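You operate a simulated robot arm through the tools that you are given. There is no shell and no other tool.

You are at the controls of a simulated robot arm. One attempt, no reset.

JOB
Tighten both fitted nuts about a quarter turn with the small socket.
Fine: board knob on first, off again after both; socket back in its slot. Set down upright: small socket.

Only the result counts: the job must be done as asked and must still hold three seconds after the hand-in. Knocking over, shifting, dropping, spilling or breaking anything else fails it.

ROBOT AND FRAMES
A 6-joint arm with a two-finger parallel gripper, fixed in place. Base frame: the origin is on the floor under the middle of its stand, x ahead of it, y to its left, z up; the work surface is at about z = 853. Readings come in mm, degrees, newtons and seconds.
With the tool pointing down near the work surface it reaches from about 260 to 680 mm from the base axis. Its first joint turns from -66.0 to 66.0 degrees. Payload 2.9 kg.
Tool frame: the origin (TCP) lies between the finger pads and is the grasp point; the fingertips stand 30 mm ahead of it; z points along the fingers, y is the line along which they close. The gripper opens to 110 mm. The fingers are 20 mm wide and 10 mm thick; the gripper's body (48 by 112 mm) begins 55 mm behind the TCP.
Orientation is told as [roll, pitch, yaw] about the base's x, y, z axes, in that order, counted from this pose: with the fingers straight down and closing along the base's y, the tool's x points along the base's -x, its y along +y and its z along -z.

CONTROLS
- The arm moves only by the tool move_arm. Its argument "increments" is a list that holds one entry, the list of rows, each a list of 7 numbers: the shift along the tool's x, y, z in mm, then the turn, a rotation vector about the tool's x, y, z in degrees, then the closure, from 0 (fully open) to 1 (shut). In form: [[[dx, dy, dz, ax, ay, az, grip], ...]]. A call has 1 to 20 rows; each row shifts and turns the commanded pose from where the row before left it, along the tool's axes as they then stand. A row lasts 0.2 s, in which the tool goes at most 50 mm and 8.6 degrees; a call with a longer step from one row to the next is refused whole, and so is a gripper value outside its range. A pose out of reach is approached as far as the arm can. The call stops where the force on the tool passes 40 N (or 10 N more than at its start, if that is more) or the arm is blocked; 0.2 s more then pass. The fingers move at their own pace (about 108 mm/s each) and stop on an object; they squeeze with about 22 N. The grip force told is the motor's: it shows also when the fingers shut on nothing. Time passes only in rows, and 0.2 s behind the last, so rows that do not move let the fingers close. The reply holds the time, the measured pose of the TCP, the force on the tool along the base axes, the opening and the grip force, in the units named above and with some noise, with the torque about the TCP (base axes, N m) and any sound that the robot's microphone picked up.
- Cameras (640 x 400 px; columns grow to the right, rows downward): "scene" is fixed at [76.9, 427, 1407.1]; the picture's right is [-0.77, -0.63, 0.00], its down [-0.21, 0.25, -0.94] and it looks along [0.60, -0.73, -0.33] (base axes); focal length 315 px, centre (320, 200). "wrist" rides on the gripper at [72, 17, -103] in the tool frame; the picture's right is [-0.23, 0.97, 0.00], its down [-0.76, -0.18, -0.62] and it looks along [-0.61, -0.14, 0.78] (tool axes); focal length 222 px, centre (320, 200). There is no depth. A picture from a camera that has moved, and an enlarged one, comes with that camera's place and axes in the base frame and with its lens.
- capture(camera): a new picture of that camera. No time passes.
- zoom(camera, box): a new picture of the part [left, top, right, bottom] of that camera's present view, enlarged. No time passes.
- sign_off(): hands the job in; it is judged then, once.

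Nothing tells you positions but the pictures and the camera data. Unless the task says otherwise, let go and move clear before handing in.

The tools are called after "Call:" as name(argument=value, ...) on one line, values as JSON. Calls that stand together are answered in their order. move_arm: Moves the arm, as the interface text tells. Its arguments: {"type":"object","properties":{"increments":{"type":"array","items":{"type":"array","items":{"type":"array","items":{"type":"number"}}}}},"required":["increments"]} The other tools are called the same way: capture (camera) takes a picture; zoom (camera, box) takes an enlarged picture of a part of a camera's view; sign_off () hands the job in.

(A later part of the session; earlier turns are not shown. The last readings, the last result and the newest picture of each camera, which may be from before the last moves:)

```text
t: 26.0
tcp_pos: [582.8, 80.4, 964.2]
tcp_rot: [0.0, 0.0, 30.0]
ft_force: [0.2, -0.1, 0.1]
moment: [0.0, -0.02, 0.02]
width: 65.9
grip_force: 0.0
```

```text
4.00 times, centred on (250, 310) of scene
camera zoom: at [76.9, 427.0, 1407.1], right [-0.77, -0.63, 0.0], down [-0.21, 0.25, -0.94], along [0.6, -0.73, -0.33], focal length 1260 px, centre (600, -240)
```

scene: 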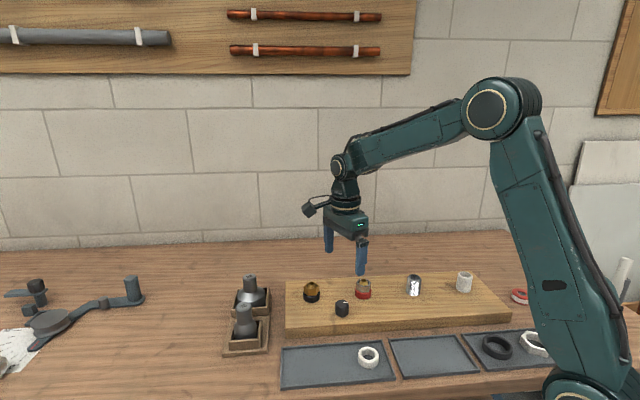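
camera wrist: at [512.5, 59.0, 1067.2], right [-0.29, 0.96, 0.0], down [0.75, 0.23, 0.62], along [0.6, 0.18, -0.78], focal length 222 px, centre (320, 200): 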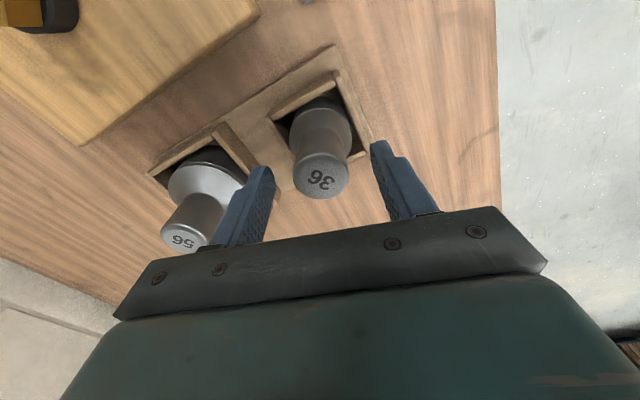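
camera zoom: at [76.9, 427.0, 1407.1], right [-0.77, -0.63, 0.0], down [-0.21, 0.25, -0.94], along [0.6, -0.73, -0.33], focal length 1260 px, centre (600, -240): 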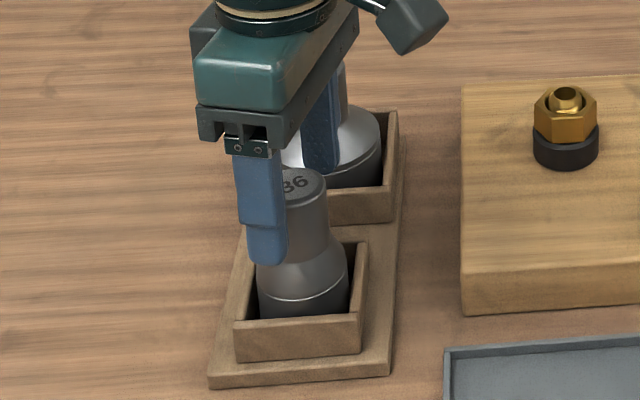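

The alignment is good: the socket top sits right on the tool axis. I'll descend 20 mm and close.

Call:
move_arm(increments=[[[0, 0, 10, 0, 0, 0, 0.4], [0, 0, 10, 0, 0, 0, 0.4], [0, 0, 0, 0, 0, 0, 0.4], [0, 0, 0, 0, 0, 0, 0.6], [0, 0, 0, 0, 0, 0, 0.7], [0, 0, 0, 0, 0, 0, 0.85], [0, 0, 0, 0, 0, 0, 0.85]]])

Call:
zoom(camera="scene", box=[205, 260, 295, 360])

Call:
zoom(camera="wrist", box=[220, 60, 420, 225])

```text
t: 27.6
tcp_pos: [583.6, 81.2, 943.6]
tcp_rot: [0.0, -0.1, 30.1]
ft_force: [0.6, 0.6, -0.1]
moment: [0.01, 0.02, -0.01]
width: 33.6
grip_force: 21.9
```

```text
4.00 times, centred on (250, 310) of scene
camera zoom: at [76.9, 427.0, 1407.1], right [-0.77, -0.63, 0.0], down [-0.21, 0.25, -0.94], along [0.6, -0.73, -0.33], focal length 1260 px, centre (600, -240)
```

zoom: 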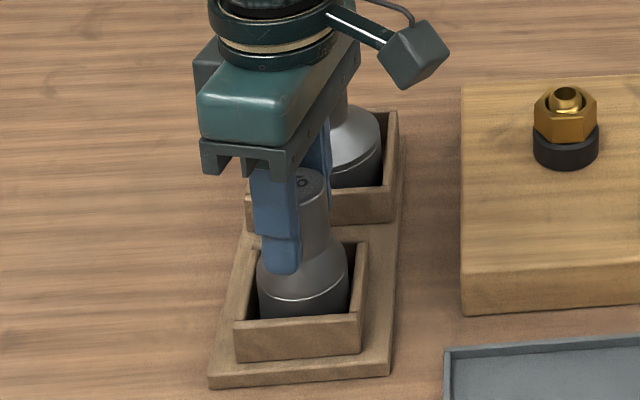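

```text
2.42 times, centred on (320, 142) of wrist
camera zoom: at [512.8, 59.3, 1047.1], right [-0.29, 0.96, 0.0], down [0.75, 0.23, 0.62], along [0.6, 0.18, -0.78], focal length 538 px, centre (320, 339)
```

zoom: 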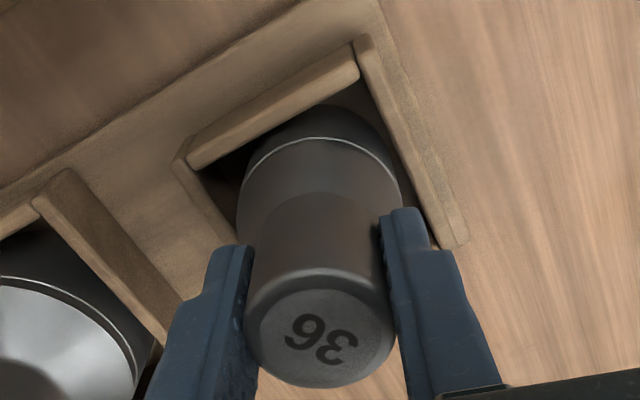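

The socket is gripped at 33.6 mm. I'll lift it slowly straight up and check the weight.

Call:
move_arm(increments=[[[0, 0, 0, 0, 0, 0, 1], [0, 0, -2, 0, 0, 0, 1], [0, 0, -4, 0, 0, 0, 1], [0, 0, -6, 0, 0, 0, 1], [0, 0, -8, 0, 0, 0, 1], [0, 0, -10, 0, 0, 0, 1], [0, 0, -15, 0, 0, 0, 1], [0, 0, -15, 0, 0, 0, 1], [0, 0, 0, 0, 0, 0, 1]]])

Call:
zoom(camera="scene", box=[205, 240, 295, 360])

Call:
capture(camera="wrist")

```text
t: 29.6
tcp_pos: [582.4, 80.7, 1003.9]
tcp_rot: [0.0, -0.1, 30.0]
ft_force: [-0.5, 0.2, -2.4]
moment: [0.04, 0.02, 0.03]
width: 33.2
grip_force: 21.7
```

```text
3.33 times, centred on (250, 300) of scene
camera zoom: at [76.9, 427.0, 1407.1], right [-0.77, -0.63, 0.0], down [-0.21, 0.25, -0.94], along [0.6, -0.73, -0.33], focal length 1050 px, centre (553, -133)
```

zoom: 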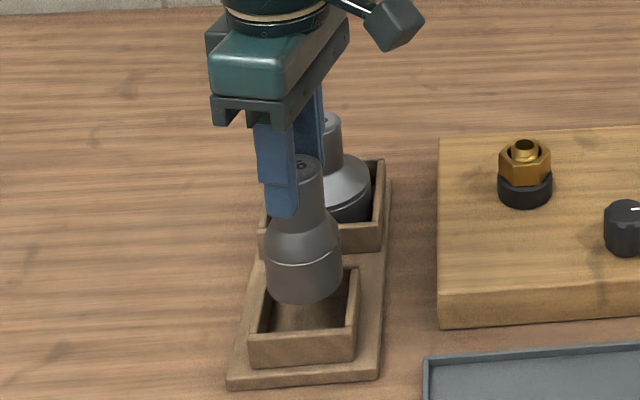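

```text
taken
camera wrist: at [512.5, 58.6, 1107.9], right [-0.29, 0.96, 0.0], down [0.75, 0.23, 0.62], along [0.6, 0.18, -0.78], focal length 222 px, centre (320, 200)
```

wrist: 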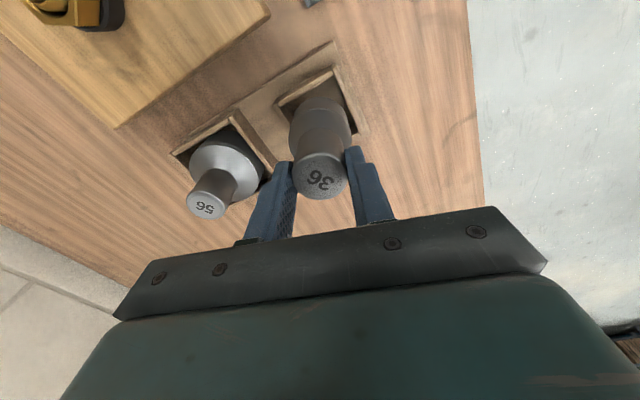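

The socket weighs only about 0.25 kg and is held firmly. I'll lift it high and tilt it toward the scene camera, to see the hex orientation inside before going to the nuts.

Call:
move_arm(increments=[[[0, 0, -30, 0, 0, 0, 1], [0, 0, -30, 0, 0, 0, 1], [16, 4, -24, 0, 0, 0, 1], [16, 4, -24, 0, 0, 0, 1], [16, 4, -24, 0, 0, 0, 1], [16, 4, -24, 0, 0, 0, 1], [16, 4, -24, 0, 0, 0, 1], [16, 4, -24, 0, 0, 0, 1], [16, 4, -24, 0, 0, 0, 1], [16, 4, -24, 0, 0, 0, 1], [0, 0, 0, -6, 0, 0, 1], [0, 0, 0, -6, 0, 0, 1], [0, 0, 0, -6, 0, 0, 1], [0, 0, 0, -6, 0, 0, 1], [0, 0, 0, 0, 0, 0, 1]]])

Call:
capture(camera="scene")

```text
t: 32.8
tcp_pos: [442.4, 46.4, 1234.7]
tcp_rot: [23.4, -0.1, 30.0]
ft_force: [-0.4, 0.5, -2.0]
moment: [-0.05, -0.04, -0.01]
width: 33.4
grip_force: 22.2
out of reach, approached as far as the arm can: row 14
```

```text
taken
```

scene: 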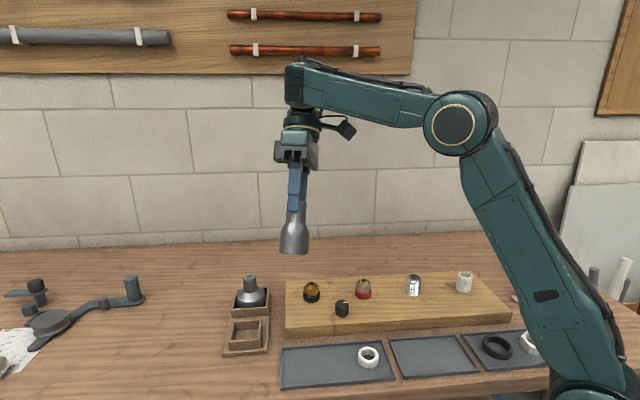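

The arm couldn't reach the full tilt there. I'll check what the scene camera shows of the socket's underside now.

Call:
zoom(camera="scene", box=[260, 190, 330, 270])

```text
5.00 times, centred on (295, 230) of scene
camera zoom: at [76.9, 427.0, 1407.1], right [-0.77, -0.63, 0.0], down [-0.21, 0.25, -0.94], along [0.6, -0.73, -0.33], focal length 1574 px, centre (445, 50)
```

zoom: 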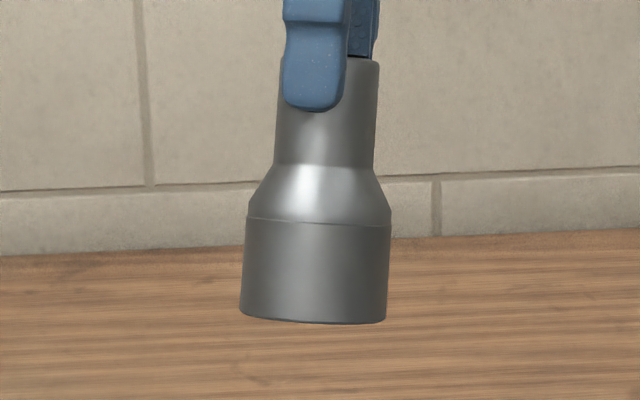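

The view is nearly side-on. I'll go lower and nearer, where the arm has more reach, and tilt further for a look inside.

Call:
move_arm(increments=[[[5.4, 2.8, 29.7, 0, 0, 0, 1], [5.4, 2.8, 29.7, 0, 0, 0, 1], [5.4, 2.8, 29.7, 0, 0, 0, 1], [5.4, 2.8, 29.7, 0, 0, 0, 1], [5.4, 2.8, 29.7, 0, 0, 0, 1], [0, 0, 0, -6, 0, 0, 1], [0, 0, 0, -6, 0, 0, 1], [0, 0, 0, -6, 0, 0, 1], [0, 0, 0, -6, 0, 0, 1], [0, 0, 0, -6, 0, 0, 1], [0, 0, 0, -6, 0, 0, 1], [0, 0, 0, 0, 0, 0, 1]]])

Call:
capture(camera="scene")

```text
t: 35.4
tcp_pos: [430.5, 77.2, 1177.1]
tcp_rot: [27.1, 0.1, 29.9]
ft_force: [0.4, 0.0, -3.1]
moment: [-0.03, -0.02, 0.01]
width: 33.3
grip_force: 21.9
out of reach, approached as far as the arm can: row 3, 4, 5, 6, 7, 8, 9, 10, 11
```

```text
taken
```

scene: 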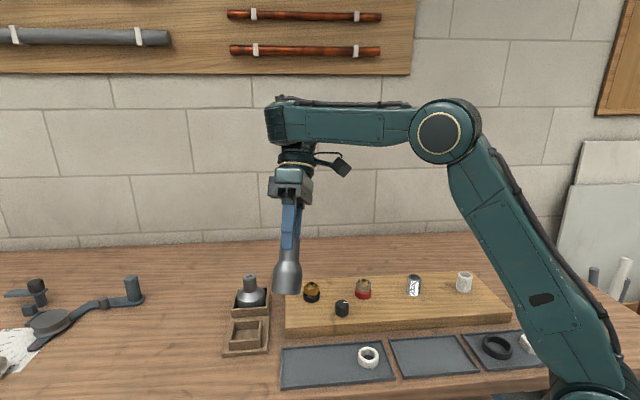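

The wrist tilt is limited to about 27° in this direction, so I'll give up on peeking and return upright, checking first how the commanded pose responds.

Call:
move_arm(increments=[[[0, 0, 0, 6, 0, 0, 1], [0, 0, 0, 0, 0, 0, 1]]])

```text
t: 36.0
tcp_pos: [433.9, 75.3, 1181.8]
tcp_rot: [21.1, 0.1, 30.0]
ft_force: [0.4, -1.1, -1.6]
moment: [-0.06, -0.02, 0.01]
width: 33.6
grip_force: 22.1
out of reach, approached as far as the arm can: row 1
```

Call:
move_arm(increments=[[[0, 0, 0, 5, 0, 0, 1], [0, 0, 0, 5, 0, 0, 1], [0, 0, 0, 5, 0, 0, 1], [0, 0, 0, 6, 0, 0, 1], [0, 0, 0, 0, 0, 0, 1]]])

```text
t: 37.2
tcp_pos: [446.3, 75.6, 1202.7]
tcp_rot: [0.0, 0.1, 30.0]
ft_force: [-0.2, 0.0, -1.4]
moment: [0.04, 0.0, 0.02]
width: 33.5
grip_force: 21.6
out of reach, approached as far as the arm can: row 1, 2, 3, 4
```

It's upright again. I'll go down to a comfortable height and confirm the arm follows commands exactly.

Call:
move_arm(increments=[[[0, 0, 25, 0, 0, 0, 1], [0, 0, 25, 0, 0, 0, 1], [0, 0, 25, 0, 0, 0, 1], [0, 0, 25, 0, 0, 0, 1], [0, 0, 0, 0, 0, 0, 1]]])

Call:
capture(camera="scene")

Call:
capture(camera="wrist")

```text
t: 38.4
tcp_pos: [495.0, 83.3, 1165.5]
tcp_rot: [0.1, 0.3, 30.0]
ft_force: [0.4, -0.4, -2.4]
moment: [-0.03, 0.01, -0.01]
width: 33.3
grip_force: 22.0
out of reach, approached as far as the arm can: row 1, 2, 3, 4
```

```text
taken
```

scene: 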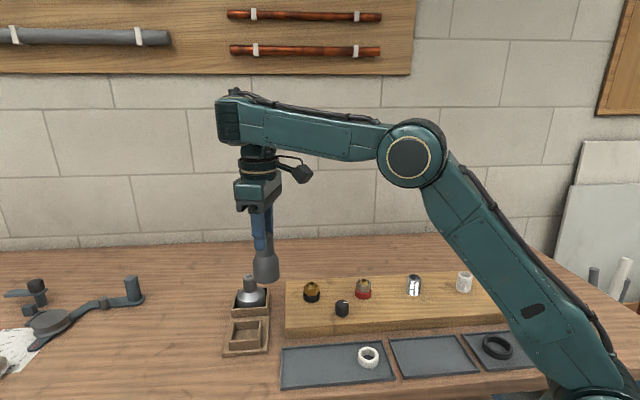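

```text
taken
camera wrist: at [424.9, 61.5, 1270.3], right [-0.29, 0.96, 0.0], down [0.75, 0.23, 0.62], along [0.59, 0.18, -0.79], focal length 222 px, centre (320, 200)
```

wrist: 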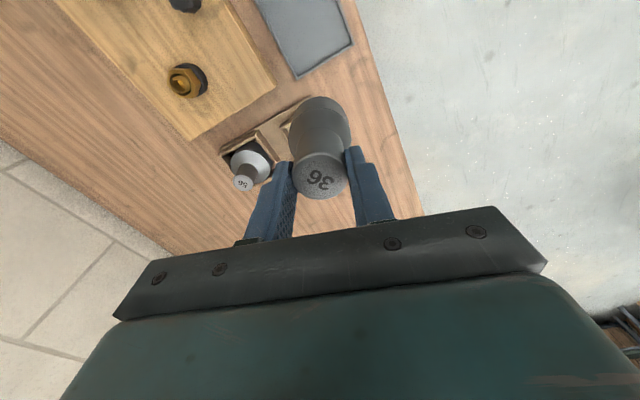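

The arm is still drifting along a limit. I'll test small moves to get away from it.

Call:
move_arm(increments=[[[0, 0, 20, 0, 0, 0, 1], [0, 0, 20, 0, 0, 0, 1], [0, 0, 0, 0, 0, 0, 1]]])

```text
t: 39.2
tcp_pos: [514.5, 85.4, 1147.6]
tcp_rot: [0.0, 0.2, 30.0]
ft_force: [0.3, 0.1, -3.2]
moment: [0.03, 0.02, -0.01]
width: 33.5
grip_force: 22.4
out of reach, approached as far as the arm can: row 1, 2
```

Call:
move_arm(increments=[[[17.3, 10, 0, 0, 0, 0, 1], [0, 0, 0, 0, 0, 0, 1]]])

```text
t: 39.8
tcp_pos: [504.1, 89.6, 1158.3]
tcp_rot: [0.0, 0.3, 30.0]
ft_force: [-0.3, -0.5, -2.1]
moment: [-0.01, 0.0, -0.05]
width: 33.4
grip_force: 21.9
out of reach, approached as far as the arm can: row 1
```

Call:
move_arm(increments=[[[-17.3, -10, 0, 0, 0, 0, 1], [-17.3, -10, 0, 0, 0, 0, 1], [0, 0, 0, 0, 0, 0, 1]]])

```text
t: 40.6
tcp_pos: [545.7, 88.4, 1157.1]
tcp_rot: [0.0, 0.0, 30.1]
ft_force: [0.7, 0.1, -2.3]
moment: [0.03, 0.02, -0.01]
width: 33.2
grip_force: 21.9
```

Moving outward works normally, so it was a one-sided limit. I'll check the arm's posture.

Call:
capture(camera="scene")

```text
taken
```

scene: 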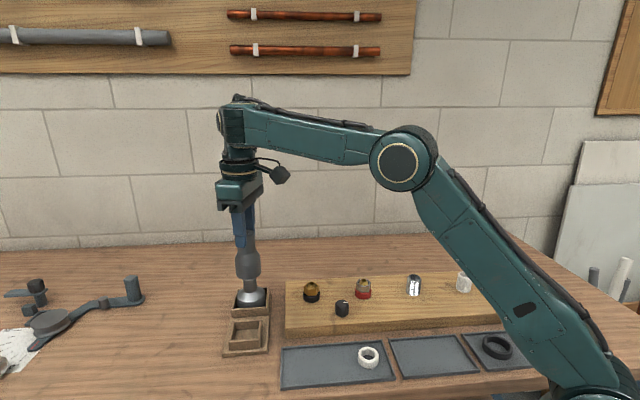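

The posture looks normal (elbow up). I'll go down toward the holder side, where the arm moved freely before.

Call:
move_arm(increments=[[[-5.7, -4.9, 25.4, 0, 0, 0, 1], [-5.7, -4.9, 25.4, 0, 0, 0, 1], [-5.7, -4.9, 25.4, 0, 0, 0, 1], [-5.7, -4.9, 25.4, 0, 0, 0, 1], [-5.7, -4.9, 25.4, 0, 0, 0, 1], [0, 0, 0, 0, 0, 0, 1]]])

```text
t: 42.0
tcp_pos: [592.5, 83.1, 1036.1]
tcp_rot: [0.1, 0.2, 30.0]
ft_force: [0.5, -0.4, -1.6]
moment: [0.02, -0.01, 0.03]
width: 33.3
grip_force: 22.4
out of reach, approached as far as the arm can: row 4, 5
```

Positions that were reachable before are now flagged out of reach, so the wrist may be in a different configuration. I'll take a close look at it.

Call:
zoom(camera="scene", box=[170, 80, 330, 280])

Call:
capture(camera="scene")

```text
2.00 times, centred on (250, 180) of scene
camera zoom: at [76.9, 427.0, 1407.1], right [-0.77, -0.63, 0.0], down [-0.21, 0.25, -0.94], along [0.6, -0.73, -0.33], focal length 630 px, centre (460, 240)
```

zoom: 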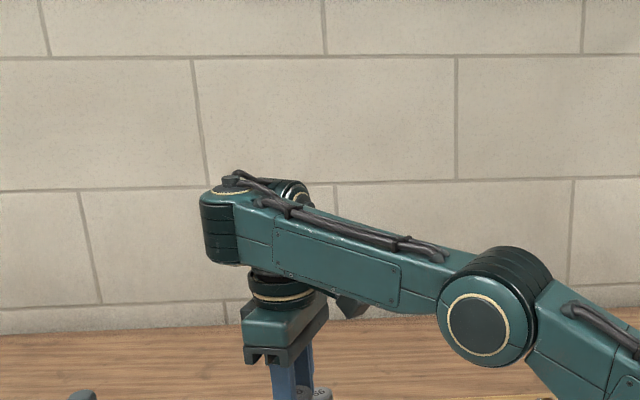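

```text
taken
```

scene: 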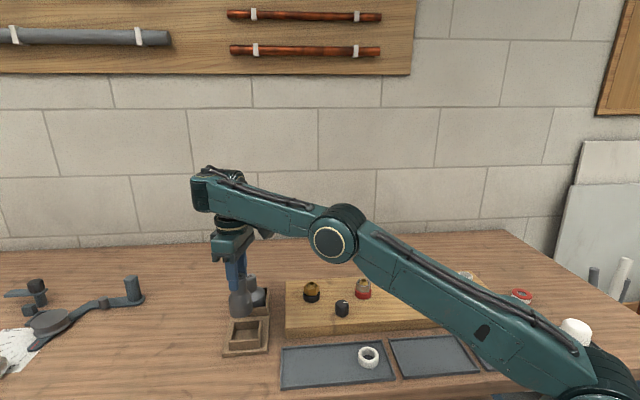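

Call:
zoom(camera="scene", box=[180, 155, 280, 255])

Call:
capture(camera="wrist")

```text
4.00 times, centred on (230, 205) of scene
camera zoom: at [76.9, 427.0, 1407.1], right [-0.77, -0.63, 0.0], down [-0.21, 0.25, -0.94], along [0.6, -0.73, -0.33], focal length 1260 px, centre (680, 180)
```

zoom: 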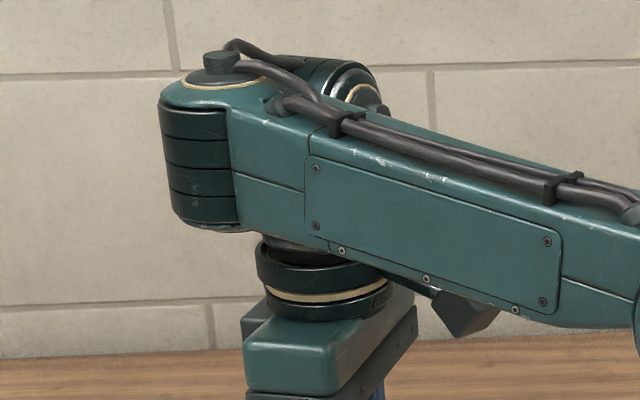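

```text
taken
camera wrist: at [522.2, 60.5, 1140.4], right [-0.29, 0.96, 0.0], down [0.75, 0.23, 0.62], along [0.59, 0.18, -0.78], focal length 222 px, centre (320, 200)
```

wrist: 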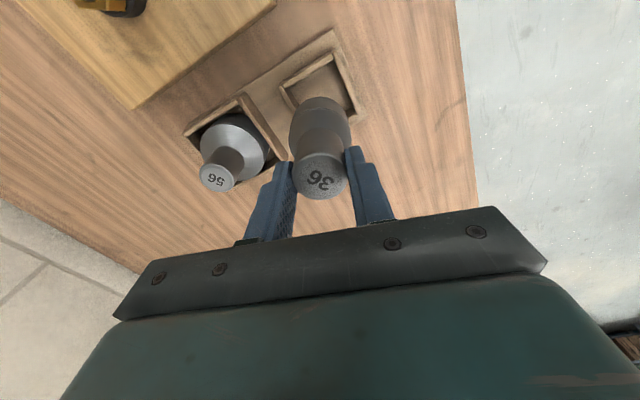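

I now understand it: the wrist's first axis folded back under the forearm while the tool was near a singular posture. Rising straight up at this radius should make it swing out to its normal posture, so I'll do that in small steps.

Call:
move_arm(increments=[[[0, 0, -15, 0, 0, 0, 1], [0, 0, -15, 0, 0, 0, 1], [0, 0, -15, 0, 0, 0, 1], [0, 0, -15, 0, 0, 0, 1], [0, 0, -15, 0, 0, 0, 1], [0, 0, -15, 0, 0, 0, 1], [0, 0, -15, 0, 0, 0, 1], [0, 0, -15, 0, 0, 0, 1], [0, 0, -15, 0, 0, 0, 1], [0, 0, -15, 0, 0, 0, 1], [0, 0, 0, 0, 0, 0, 1]]])

Call:
capture(camera="scene")

```text
t: 44.4
tcp_pos: [593.5, 81.8, 1185.6]
tcp_rot: [-0.1, 0.0, 30.0]
ft_force: [0.2, -0.2, -3.5]
moment: [-0.03, 0.02, -0.01]
width: 33.4
grip_force: 22.0
```

```text
taken
```

scene: 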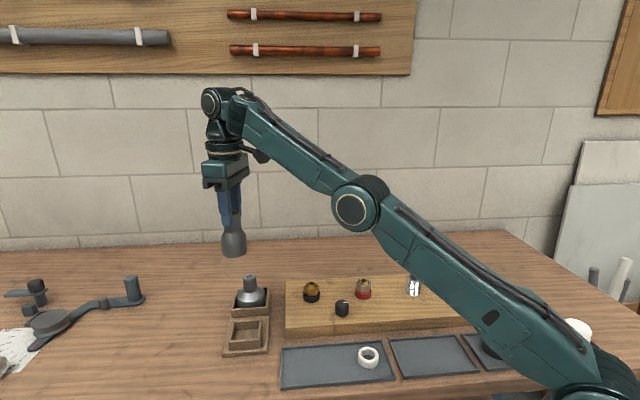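

The wrist is back in its normal orientation (the pitch disc faces the camera). I'll now descend toward the holder height to confirm normal behaviour.

Call:
move_arm(increments=[[[0, 0, 15, 0, 0, 0, 1], [0, 0, 15, 0, 0, 0, 1], [0, 0, 15, 0, 0, 0, 1], [0, 0, 15, 0, 0, 0, 1], [0, 0, 15, 0, 0, 0, 1], [0, 0, 15, 0, 0, 0, 1], [0, 0, 15, 0, 0, 0, 1], [0, 0, 15, 0, 0, 0, 1], [0, 0, 0, 0, 0, 0, 1]]])

Call:
capture(camera="scene")

```text
t: 46.4
tcp_pos: [592.0, 82.0, 1067.7]
tcp_rot: [0.0, 0.0, 30.0]
ft_force: [0.0, 0.2, -2.3]
moment: [0.01, -0.01, -0.02]
width: 33.5
grip_force: 22.1
```

```text
taken
```

scene: 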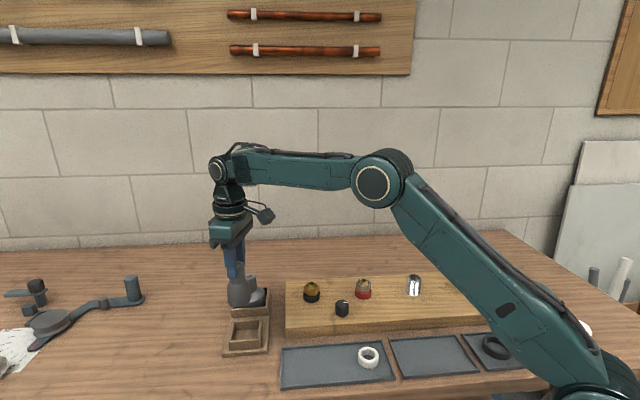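

The arm is back to normal: no flags, and the posture is right. I'll move beside the brass nut with the socket high and measure the nut with the wrist camera.

Call:
move_arm(increments=[[[22, -16.2, 0, 0, 0, 0, 1], [22, -16.2, 0, 0, 0, 0, 1], [22, -16.2, 0, 0, 0, 0, 1], [22, -16.2, 0, 0, 0, 0, 1], [22, -16.2, 0, 0, 0, 0, 1], [0, 0, 0, 0, 0, 0, 1]]])

Call:
capture(camera="wrist")

Call:
capture(camera="scene")

```text
t: 47.8
tcp_pos: [536.9, -43.7, 1067.0]
tcp_rot: [0.0, 0.0, 30.0]
ft_force: [-0.5, -0.3, -2.2]
moment: [-0.03, 0.02, -0.02]
width: 33.4
grip_force: 21.9
```

```text
taken
camera wrist: at [466.5, -65.1, 1171.0], right [-0.29, 0.96, 0.0], down [0.75, 0.23, 0.62], along [0.6, 0.18, -0.78], focal length 222 px, centre (320, 200)
```

wrist: 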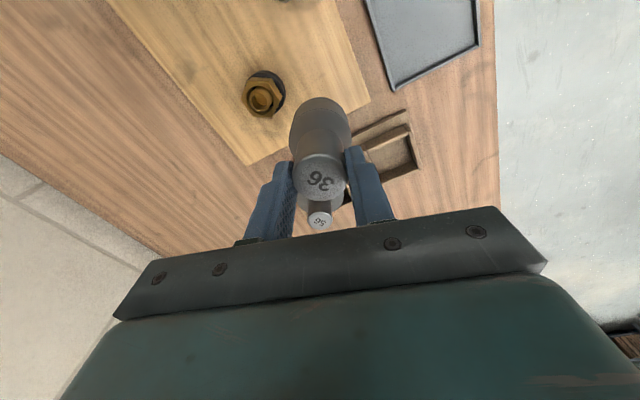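

```text
taken
```

scene: 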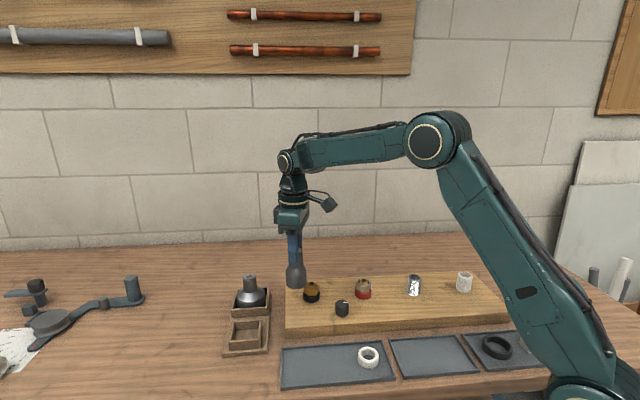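

Call:
zoom(camera="wrist", box=[230, 60, 300, 125])

Call:
zoom(camera="wrist", box=[270, 85, 370, 215])

Call:
zoom(camera="scene", box=[275, 225, 335, 310])

```text
6.15 times, centred on (265, 92) of wrist
camera zoom: at [466.5, -65.1, 1171.0], right [-0.29, 0.96, 0.0], down [0.75, 0.23, 0.62], along [0.6, 0.18, -0.78], focal length 1367 px, centre (658, 862)
```

zoom: 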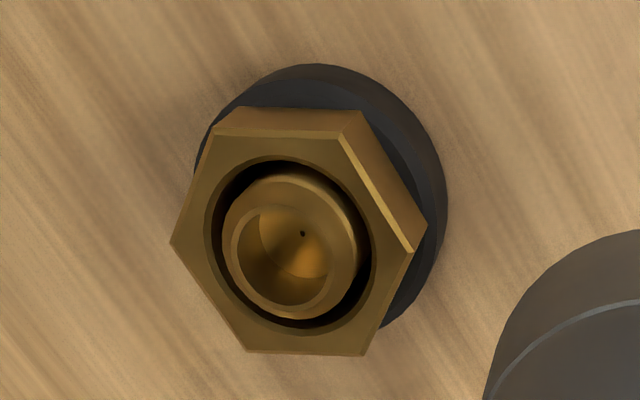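

```text
3.08 times, centred on (320, 150) of wrist
camera zoom: at [466.5, -65.1, 1171.0], right [-0.29, 0.96, 0.0], down [0.75, 0.23, 0.62], along [0.6, 0.18, -0.78], focal length 684 px, centre (320, 354)
```

zoom: 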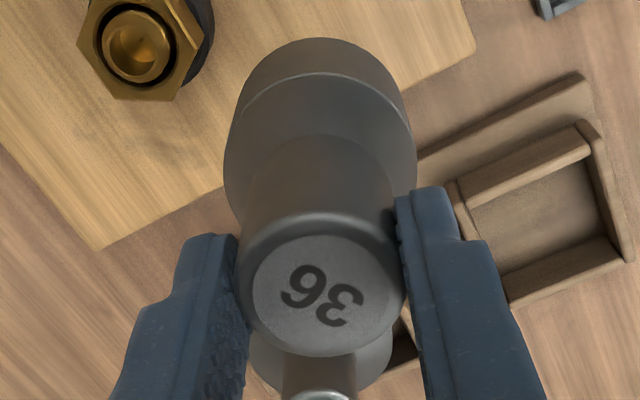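

```text
4.71 times, centred on (305, 268) of scene
camera zoom: at [76.9, 427.0, 1407.1], right [-0.77, -0.63, 0.0], down [-0.21, 0.25, -0.94], along [0.6, -0.73, -0.33], focal length 1482 px, centre (391, -118)
```

zoom: 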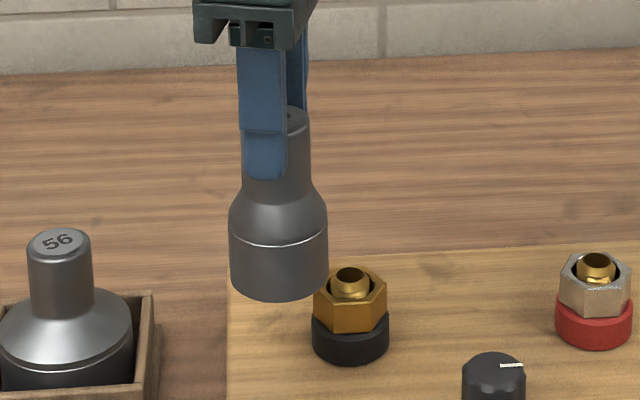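

Comparing both cameras puts the brass nut top at z≈920, centred near (545.5, -107), which is TCP + (9, -64). I'll hover the socket just above it and check the alignment from both cameras.

Call:
move_arm(increments=[[[8, -20, 0, 0, 0, 0, 1], [8, -20, 0, 0, 0, 0, 1], [8.1, -19.8, 0, 0, 0, 0, 1], [0, 0, 15, 0, 0, 0, 1], [0, 0, 15, 0, 0, 0, 1], [0, 0, 12, 0, 0, 0, 1], [0, 0, 0, 0, 0, 0, 1]]])

Call:
zoom(camera="scene", box=[280, 230, 345, 310])

Call:
capture(camera="wrist")

Call:
zoom(camera="wrist", box=[270, 60, 370, 210])

```text
t: 49.4
tcp_pos: [546.0, -106.4, 1026.0]
tcp_rot: [0.1, -0.1, 30.0]
ft_force: [-3.9, -0.7, 7.1]
moment: [-0.02, 0.38, 0.03]
width: 33.6
grip_force: 22.1
```

```text
5.00 times, centred on (312, 270) of scene
camera zoom: at [76.7, 427.0, 1407.1], right [-0.77, -0.63, 0.0], down [-0.21, 0.25, -0.94], along [0.6, -0.73, -0.33], focal length 1574 px, centre (358, -150)
```

zoom: 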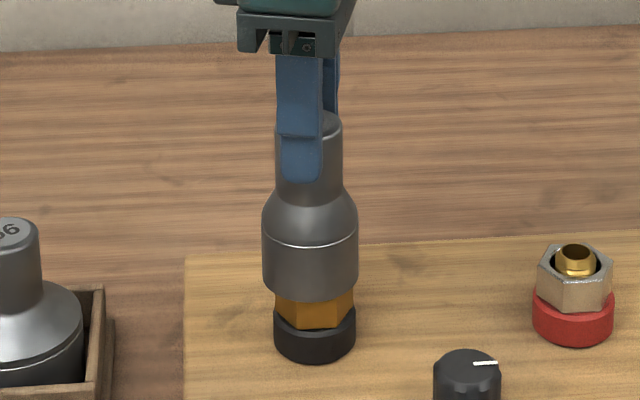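

```text
taken
camera wrist: at [476.0, -128.2, 1129.0], right [-0.29, 0.96, 0.0], down [0.75, 0.23, 0.62], along [0.6, 0.18, -0.78], focal length 222 px, centre (320, 200)
```

wrist: 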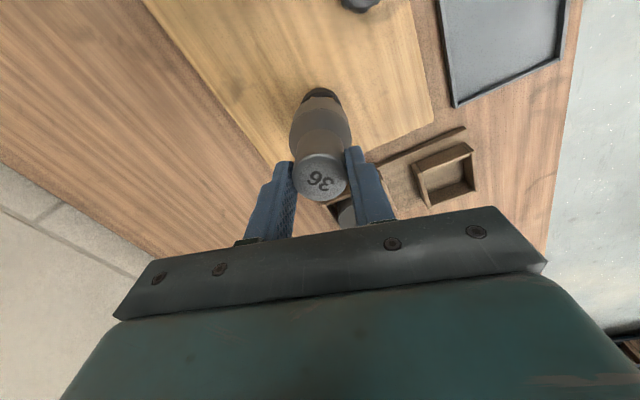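

```text
2.67 times, centred on (320, 135) of wrist
camera zoom: at [476.0, -128.2, 1129.0], right [-0.29, 0.96, 0.0], down [0.75, 0.23, 0.62], along [0.6, 0.18, -0.78], focal length 592 px, centre (320, 373)
```

zoom: 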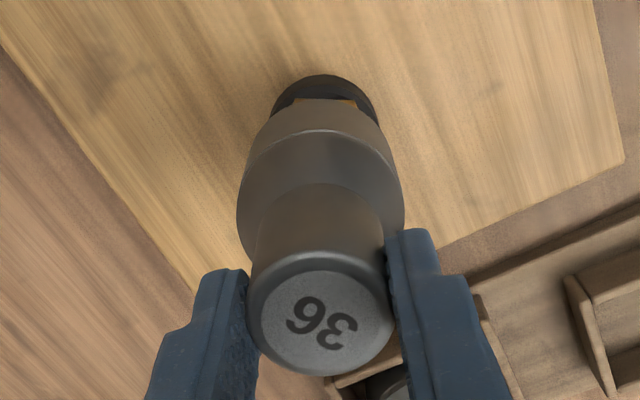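

There's already contact: +7 N at TCP z≈1025. The socket evidently slid down about 18 mm in the grip during the lift, so its bottom sits lower than I assumed. I'll look closely at the socket–nut interface.

Call:
zoom(camera="scene", box=[294, 268, 334, 308])

Call:
zoom(camera="wrist", box=[290, 75, 350, 125])

Call:
zoom(camera="scene", box=[285, 225, 335, 285])

```text
10.00 times, centred on (314, 288) of scene
camera zoom: at [76.7, 427.0, 1407.1], right [-0.77, -0.63, 0.0], down [-0.21, 0.25, -0.94], along [0.6, -0.73, -0.33], focal length 3149 px, centre (380, -680)
```

zoom: 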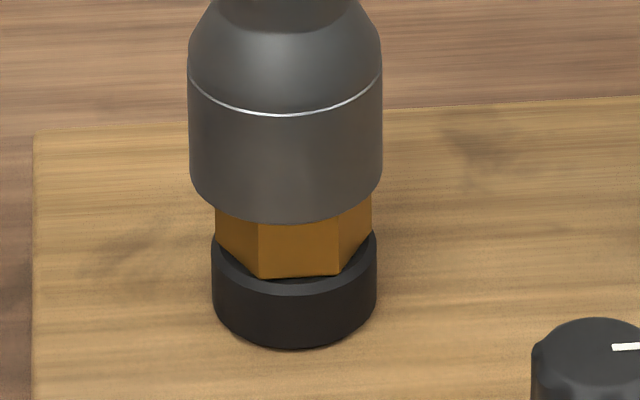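

```text
8.00 times, centred on (320, 100) of wrist
camera zoom: at [476.0, -128.2, 1129.0], right [-0.29, 0.96, 0.0], down [0.75, 0.23, 0.62], along [0.6, 0.18, -0.78], focal length 1777 px, centre (320, 1000)
```

zoom: 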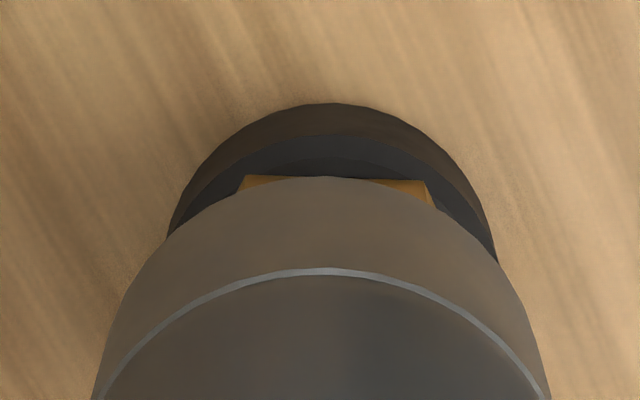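

```text
6.67 times, centred on (310, 255) of scene
camera zoom: at [76.7, 427.0, 1407.1], right [-0.77, -0.63, 0.0], down [-0.21, 0.25, -0.94], along [0.6, -0.73, -0.33], focal length 2099 px, centre (387, -167)
```

zoom: 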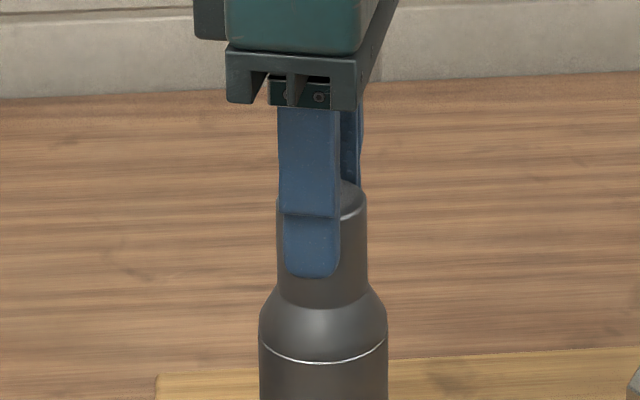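

In the scene view the socket sits about 2.4 mm left of the nut, and the wrist view confirms it: the nut is at TCP + (-3.2, 0). I'll lift 4 mm, shift, and recheck.

Call:
move_arm(increments=[[[0, 0, -5, 0, 0, 0, 1], [2.7, 1.7, 0, 0, 0, 0, 1], [0, 0, 0, 0, 0, 0, 1]]])

Call:
zoom(camera="scene", box=[294, 268, 334, 308])

Call:
zoom(camera="wrist", box=[290, 75, 350, 125])

```text
t: 50.2
tcp_pos: [542.3, -106.0, 1030.1]
tcp_rot: [0.0, 0.1, 30.0]
ft_force: [-0.1, 0.8, -2.2]
moment: [0.01, 0.01, 0.01]
width: 33.6
grip_force: 22.4
```

```text
10.00 times, centred on (314, 288) of scene
camera zoom: at [76.9, 427.0, 1407.1], right [-0.77, -0.63, 0.0], down [-0.21, 0.25, -0.94], along [0.6, -0.73, -0.33], focal length 3149 px, centre (380, -680)
```

zoom: 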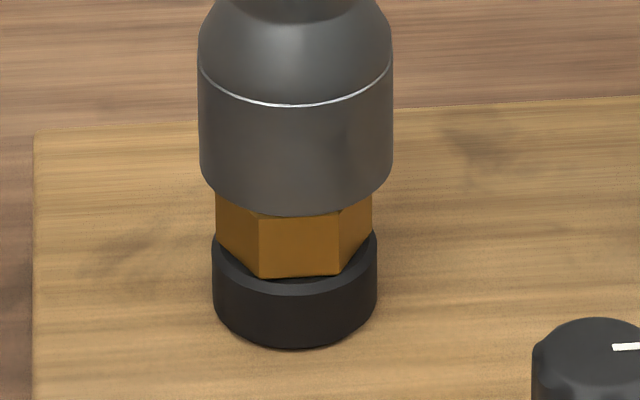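

```text
8.00 times, centred on (320, 100) of wrist
camera zoom: at [472.9, -128.4, 1133.0], right [-0.29, 0.96, 0.0], down [0.75, 0.23, 0.62], along [0.6, 0.18, -0.78], focal length 1777 px, centre (320, 1000)
```

zoom: 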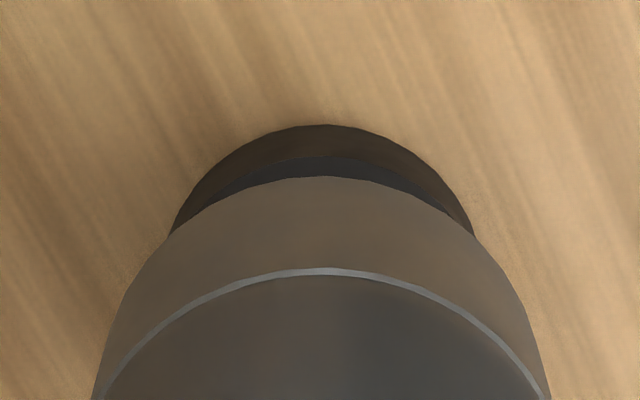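

The socket is now centred over the nut in both views. I'll lower in 1 mm steps, watching the force.

Call:
move_arm(increments=[[[0, 0, 1, 0, 0, 0, 1], [0, 0, 1, 0, 0, 0, 1], [0, 0, 1, 0, 0, 0, 1], [0, 0, 1, 0, 0, 0, 1], [0, 0, 1, 0, 0, 0, 1], [0, 0, 0, 0, 0, 0, 1]]])

```text
t: 51.6
tcp_pos: [544.3, -105.9, 1024.3]
tcp_rot: [-0.1, -0.1, 30.0]
ft_force: [-1.4, 0.2, 7.6]
moment: [-0.01, 0.07, -0.02]
width: 33.3
grip_force: 21.8
```

Contact at the same height means the hex isn't aligned at this angle. I'll lift 3 mm, turn 30° clockwise in the air, recheck centring, and lower again.

Call:
move_arm(increments=[[[0, 0, -4, 0, 0, 0, 1], [0, 0, 0, 0, 0, 7.5, 1], [0, 0, 0, 0, 0, 7.5, 1], [0, 0, 0, 0, 0, 7.5, 1], [0, 0, 0, 0, 0, 7.5, 1], [0, 0, 0, 0, 0, 0, 1]]])

Call:
zoom(camera="scene", box=[294, 268, 334, 308])

Call:
zoom(camera="wrist", box=[290, 75, 350, 125])

```text
t: 53.0
tcp_pos: [543.0, -106.5, 1029.0]
tcp_rot: [0.1, 0.0, -0.1]
ft_force: [0.1, 0.6, -1.6]
moment: [0.04, -0.02, 0.0]
width: 33.3
grip_force: 22.0
```

```text
10.00 times, centred on (314, 288) of scene
camera zoom: at [76.9, 427.0, 1407.1], right [-0.77, -0.63, 0.0], down [-0.21, 0.25, -0.94], along [0.6, -0.73, -0.33], focal length 3149 px, centre (380, -680)
```

zoom: 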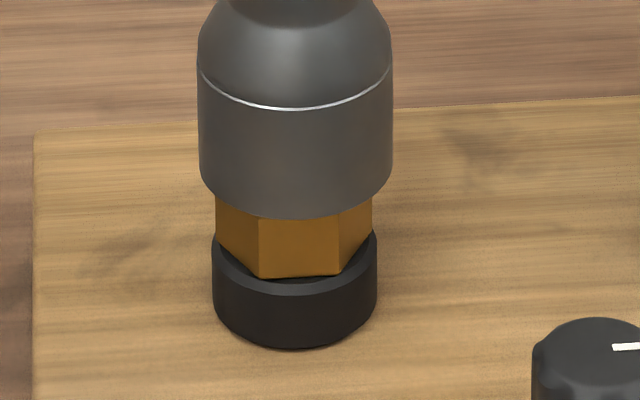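

```text
8.00 times, centred on (320, 100) of wrist
camera zoom: at [471.5, -89.4, 1132.1], right [0.23, 0.97, 0.0], down [0.76, -0.18, 0.62], along [0.61, -0.14, -0.78], focal length 1777 px, centre (320, 1000)
```

zoom: 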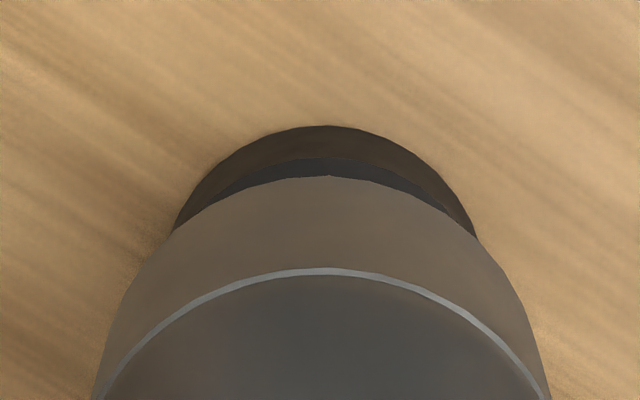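

It's still centred. Lowering in 1 mm steps.

Call:
move_arm(increments=[[[0, 0, 1.5, 0, 0, 0, 1], [0, 0, 1.5, 0, 0, 0, 1], [0, 0, 1, 0, 0, 0, 1], [0, 0, 1, 0, 0, 0, 1], [0, 0, 0, 0, 0, 0, 1]]])

```text
t: 54.2
tcp_pos: [542.0, -105.9, 1022.4]
tcp_rot: [-0.1, -0.1, 0.0]
ft_force: [0.2, -0.6, -2.6]
moment: [0.01, 0.01, 0.01]
width: 33.5
grip_force: 21.8
```

There's no force 1 mm below the earlier contact height, so the hex seems to be engaging. I'll continue down.

Call:
move_arm(increments=[[[0, 0, 1, 0, 0, 0, 1], [0, 0, 1, 0, 0, 0, 1], [0, 0, 1, 0, 0, 0, 1], [0, 0, 1, 0, 0, 0, 1], [0, 0, 0, 0, 0, 0, 1]]])

Call:
zoom(camera="scene", box=[294, 268, 334, 308])

```text
t: 55.4
tcp_pos: [543.2, -106.2, 1019.8]
tcp_rot: [0.0, 0.0, 0.0]
ft_force: [1.1, 0.5, -2.5]
moment: [-0.02, 0.03, 0.01]
width: 33.4
grip_force: 21.7
```

```text
10.00 times, centred on (314, 288) of scene
camera zoom: at [76.9, 427.0, 1407.1], right [-0.77, -0.63, 0.0], down [-0.21, 0.25, -0.94], along [0.6, -0.73, -0.33], focal length 3149 px, centre (380, -680)
```

zoom: 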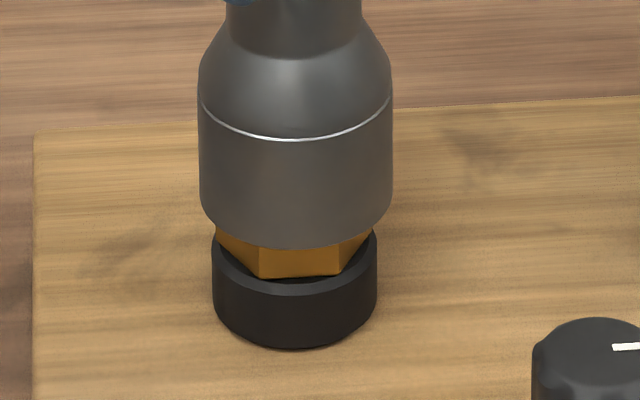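

The socket is sliding over the nut. I'll keep lowering gently until it is nearly seated.

Call:
move_arm(increments=[[[0, 0, 1, 0, 0, 0, 1], [0, 0, 1, 0, 0, 0, 1], [0, 0, 1, 0, 0, 0, 1], [0, 0, 1, 0, 0, 0, 1], [0, 0, 1, 0, 0, 0, 1], [0, 0, 1, 0, 0, 0, 1], [0, 0, 0, 0, 0, 0, 1]]])

Call:
zoom(camera="scene", box=[294, 268, 334, 308])

```text
t: 57.0
tcp_pos: [543.1, -105.6, 1011.8]
tcp_rot: [0.0, 0.0, 0.0]
ft_force: [0.3, -0.4, -2.3]
moment: [-0.03, 0.03, 0.04]
width: 33.2
grip_force: 22.1
```

```text
10.00 times, centred on (314, 288) of scene
camera zoom: at [76.9, 427.0, 1407.1], right [-0.77, -0.63, 0.0], down [-0.21, 0.25, -0.94], along [0.6, -0.73, -0.33], focal length 3149 px, centre (380, -680)
```

zoom: 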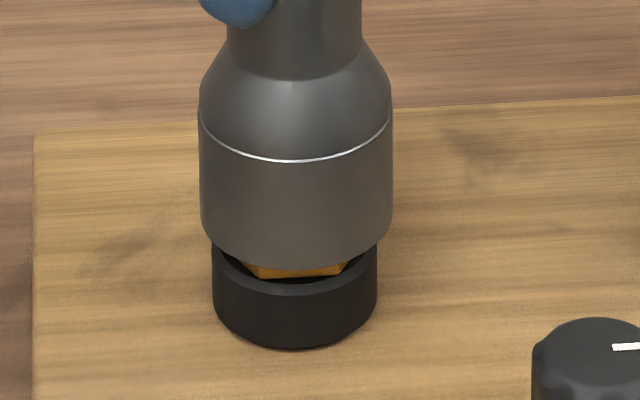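

It's engaged well with about 2–3 mm left above the collar. Now I'll turn 10° clockwise and look at torque and slip.

Call:
move_arm(increments=[[[0, 0, 0, 0, 0, 3, 1], [0, 0, 0, 0, 0, 3, 1], [0, 0, 0, 0, 0, 4, 1], [0, 0, 0, 0, 0, 0, 1]]])

Call:
zoom(camera="wrist", box=[270, 60, 370, 210])

Call:
zoom(camera="scene", box=[294, 268, 334, 308])

```text
t: 58.0
tcp_pos: [543.4, -106.2, 1013.1]
tcp_rot: [0.0, 0.0, -10.1]
ft_force: [0.3, 0.0, -2.0]
moment: [-0.01, -0.02, 0.01]
width: 33.5
grip_force: 21.5
```

```text
2.67 times, centred on (320, 135) of wrist
camera zoom: at [475.7, -77.0, 1116.9], right [0.39, 0.92, 0.0], down [0.72, -0.31, 0.62], along [0.57, -0.25, -0.78], focal length 592 px, centre (320, 373)
```

zoom: 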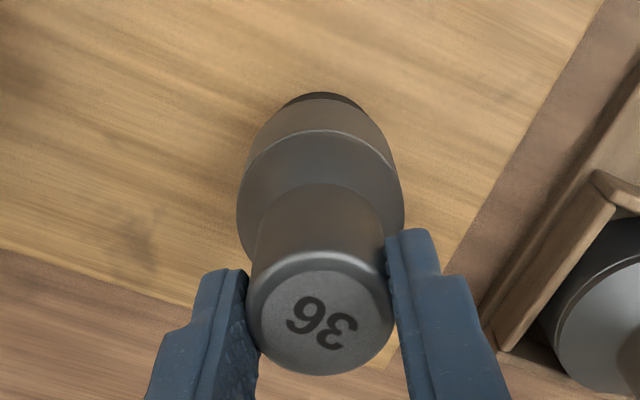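

```text
10.00 times, centred on (314, 288) of scene
camera zoom: at [76.9, 427.0, 1407.1], right [-0.77, -0.63, 0.0], down [-0.21, 0.25, -0.94], along [0.6, -0.73, -0.33], focal length 3149 px, centre (380, -680)
```

zoom: 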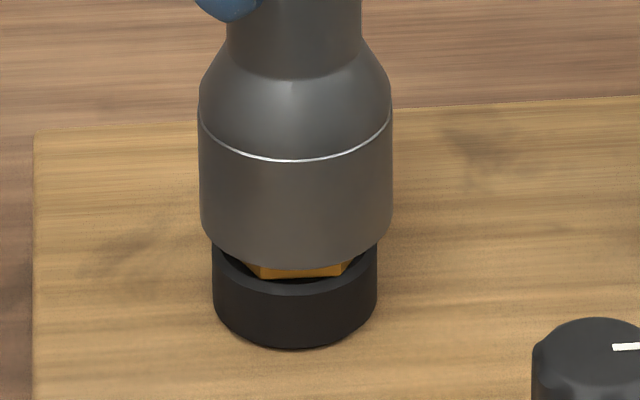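

The socket turns with the gripper without slipping. I'll continue clockwise.

Call:
move_arm(increments=[[[0, 0, 0, 0, 0, 4, 1], [0, 0, 0, 0, 0, 4, 1], [0, 0, 0, 0, 0, 4, 1], [0, 0, 0, 0, 0, 4, 1], [0, 0, 0, 0, 0, 4, 1], [0, 0, 0, 0, 0, 0, 1]]])

Call:
zoom(camera="scene", box=[294, 268, 334, 308])

Call:
zoom(camera="wrist", box=[270, 60, 370, 210])

```text
t: 59.4
tcp_pos: [543.2, -105.7, 1012.8]
tcp_rot: [0.0, 0.0, -29.9]
ft_force: [2.6, 0.7, -0.5]
moment: [0.05, -0.23, -0.03]
width: 33.5
grip_force: 22.4
```

```text
10.00 times, centred on (314, 288) of scene
camera zoom: at [76.9, 427.0, 1407.1], right [-0.77, -0.63, 0.0], down [-0.21, 0.25, -0.94], along [0.6, -0.73, -0.33], focal length 3149 px, centre (380, -680)
```

zoom: 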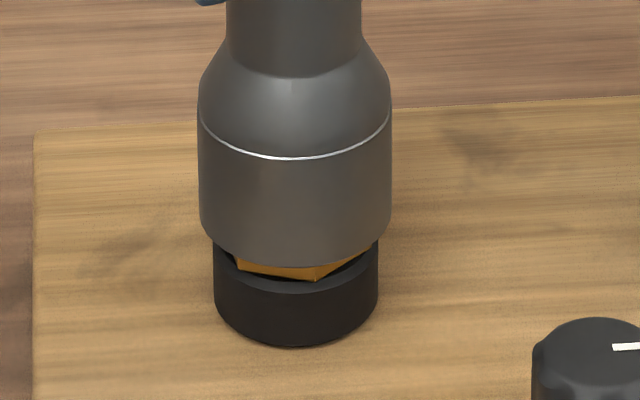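

```text
2.67 times, centred on (320, 135) of wrist
camera zoom: at [490.0, -55.4, 1117.3], right [0.68, 0.73, 0.0], down [0.57, -0.54, 0.62], along [0.45, -0.43, -0.78], focal length 592 px, centre (320, 373)
```

zoom: 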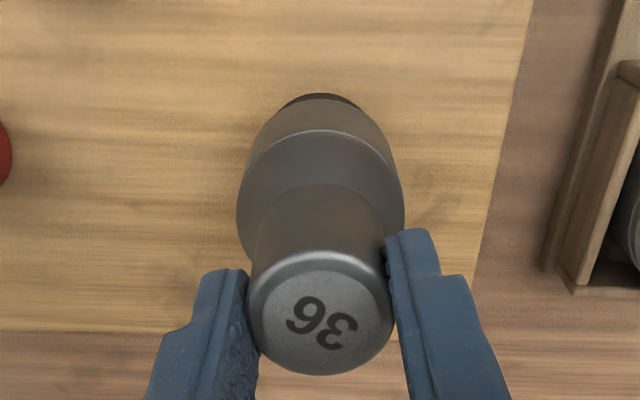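

The nut is turning: its visible corners have moved about 19°, and the rest was play in the hex. I'll continue in steps and judge the nut's rotation from its visible corners.

Call:
move_arm(increments=[[[0, 0, 0, 0, 0, 4, 1], [0, 0, 0, 0, 0, 4, 1], [0, 0, 0, 0, 0, 4, 1], [0, 0, 0, 0, 0, 4, 1], [0, 0, 0, 0, 0, 4, 1], [0, 0, 0, 0, 0, 4, 1], [0, 0, 0, 0, 0, 4, 1], [0, 0, 0, 0, 0, 4, 1], [0, 0, 0, 0, 0, 4, 1], [0, 0, 0, 0, 0, 4, 1], [0, 0, 0, 0, 0, 0, 1]]])

Call:
zoom(camera="scene", box=[294, 268, 334, 308])

Call:
zoom(camera="wrist", box=[270, 60, 370, 210])

```text
t: 61.8
tcp_pos: [543.3, -105.7, 1012.6]
tcp_rot: [0.0, 0.0, -70.2]
ft_force: [2.3, -1.8, -0.8]
moment: [-0.07, -0.17, -0.02]
width: 33.2
grip_force: 21.7
```

```text
10.00 times, centred on (314, 288) of scene
camera zoom: at [77.0, 427.0, 1407.1], right [-0.77, -0.63, 0.0], down [-0.21, 0.25, -0.94], along [0.6, -0.73, -0.33], focal length 3149 px, centre (380, -680)
```

zoom: 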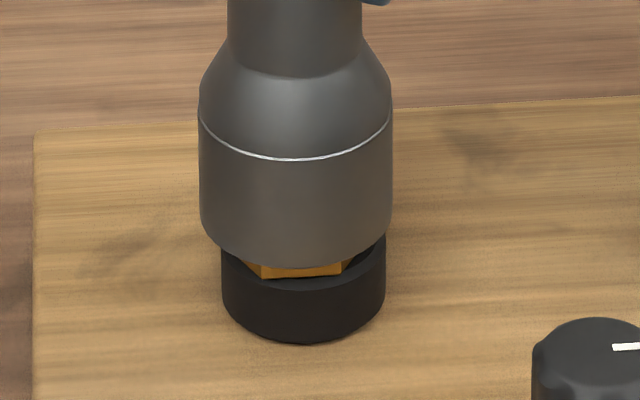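

```text
2.67 times, centred on (320, 135) of wrist
camera zoom: at [535.7, -32.4, 1117.1], right [0.99, 0.12, 0.0], down [0.09, -0.78, 0.62], along [0.07, -0.62, -0.78], focal length 592 px, centre (320, 373)
```

zoom: 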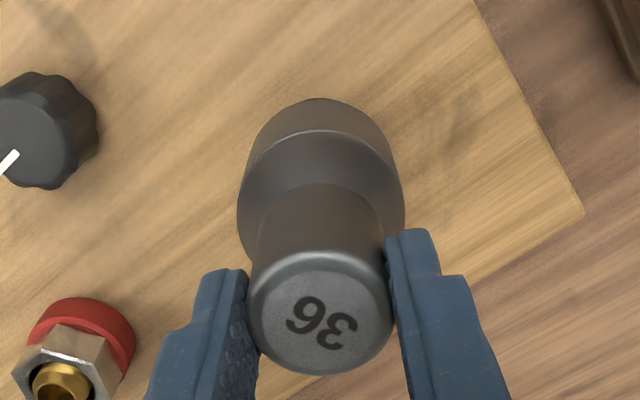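

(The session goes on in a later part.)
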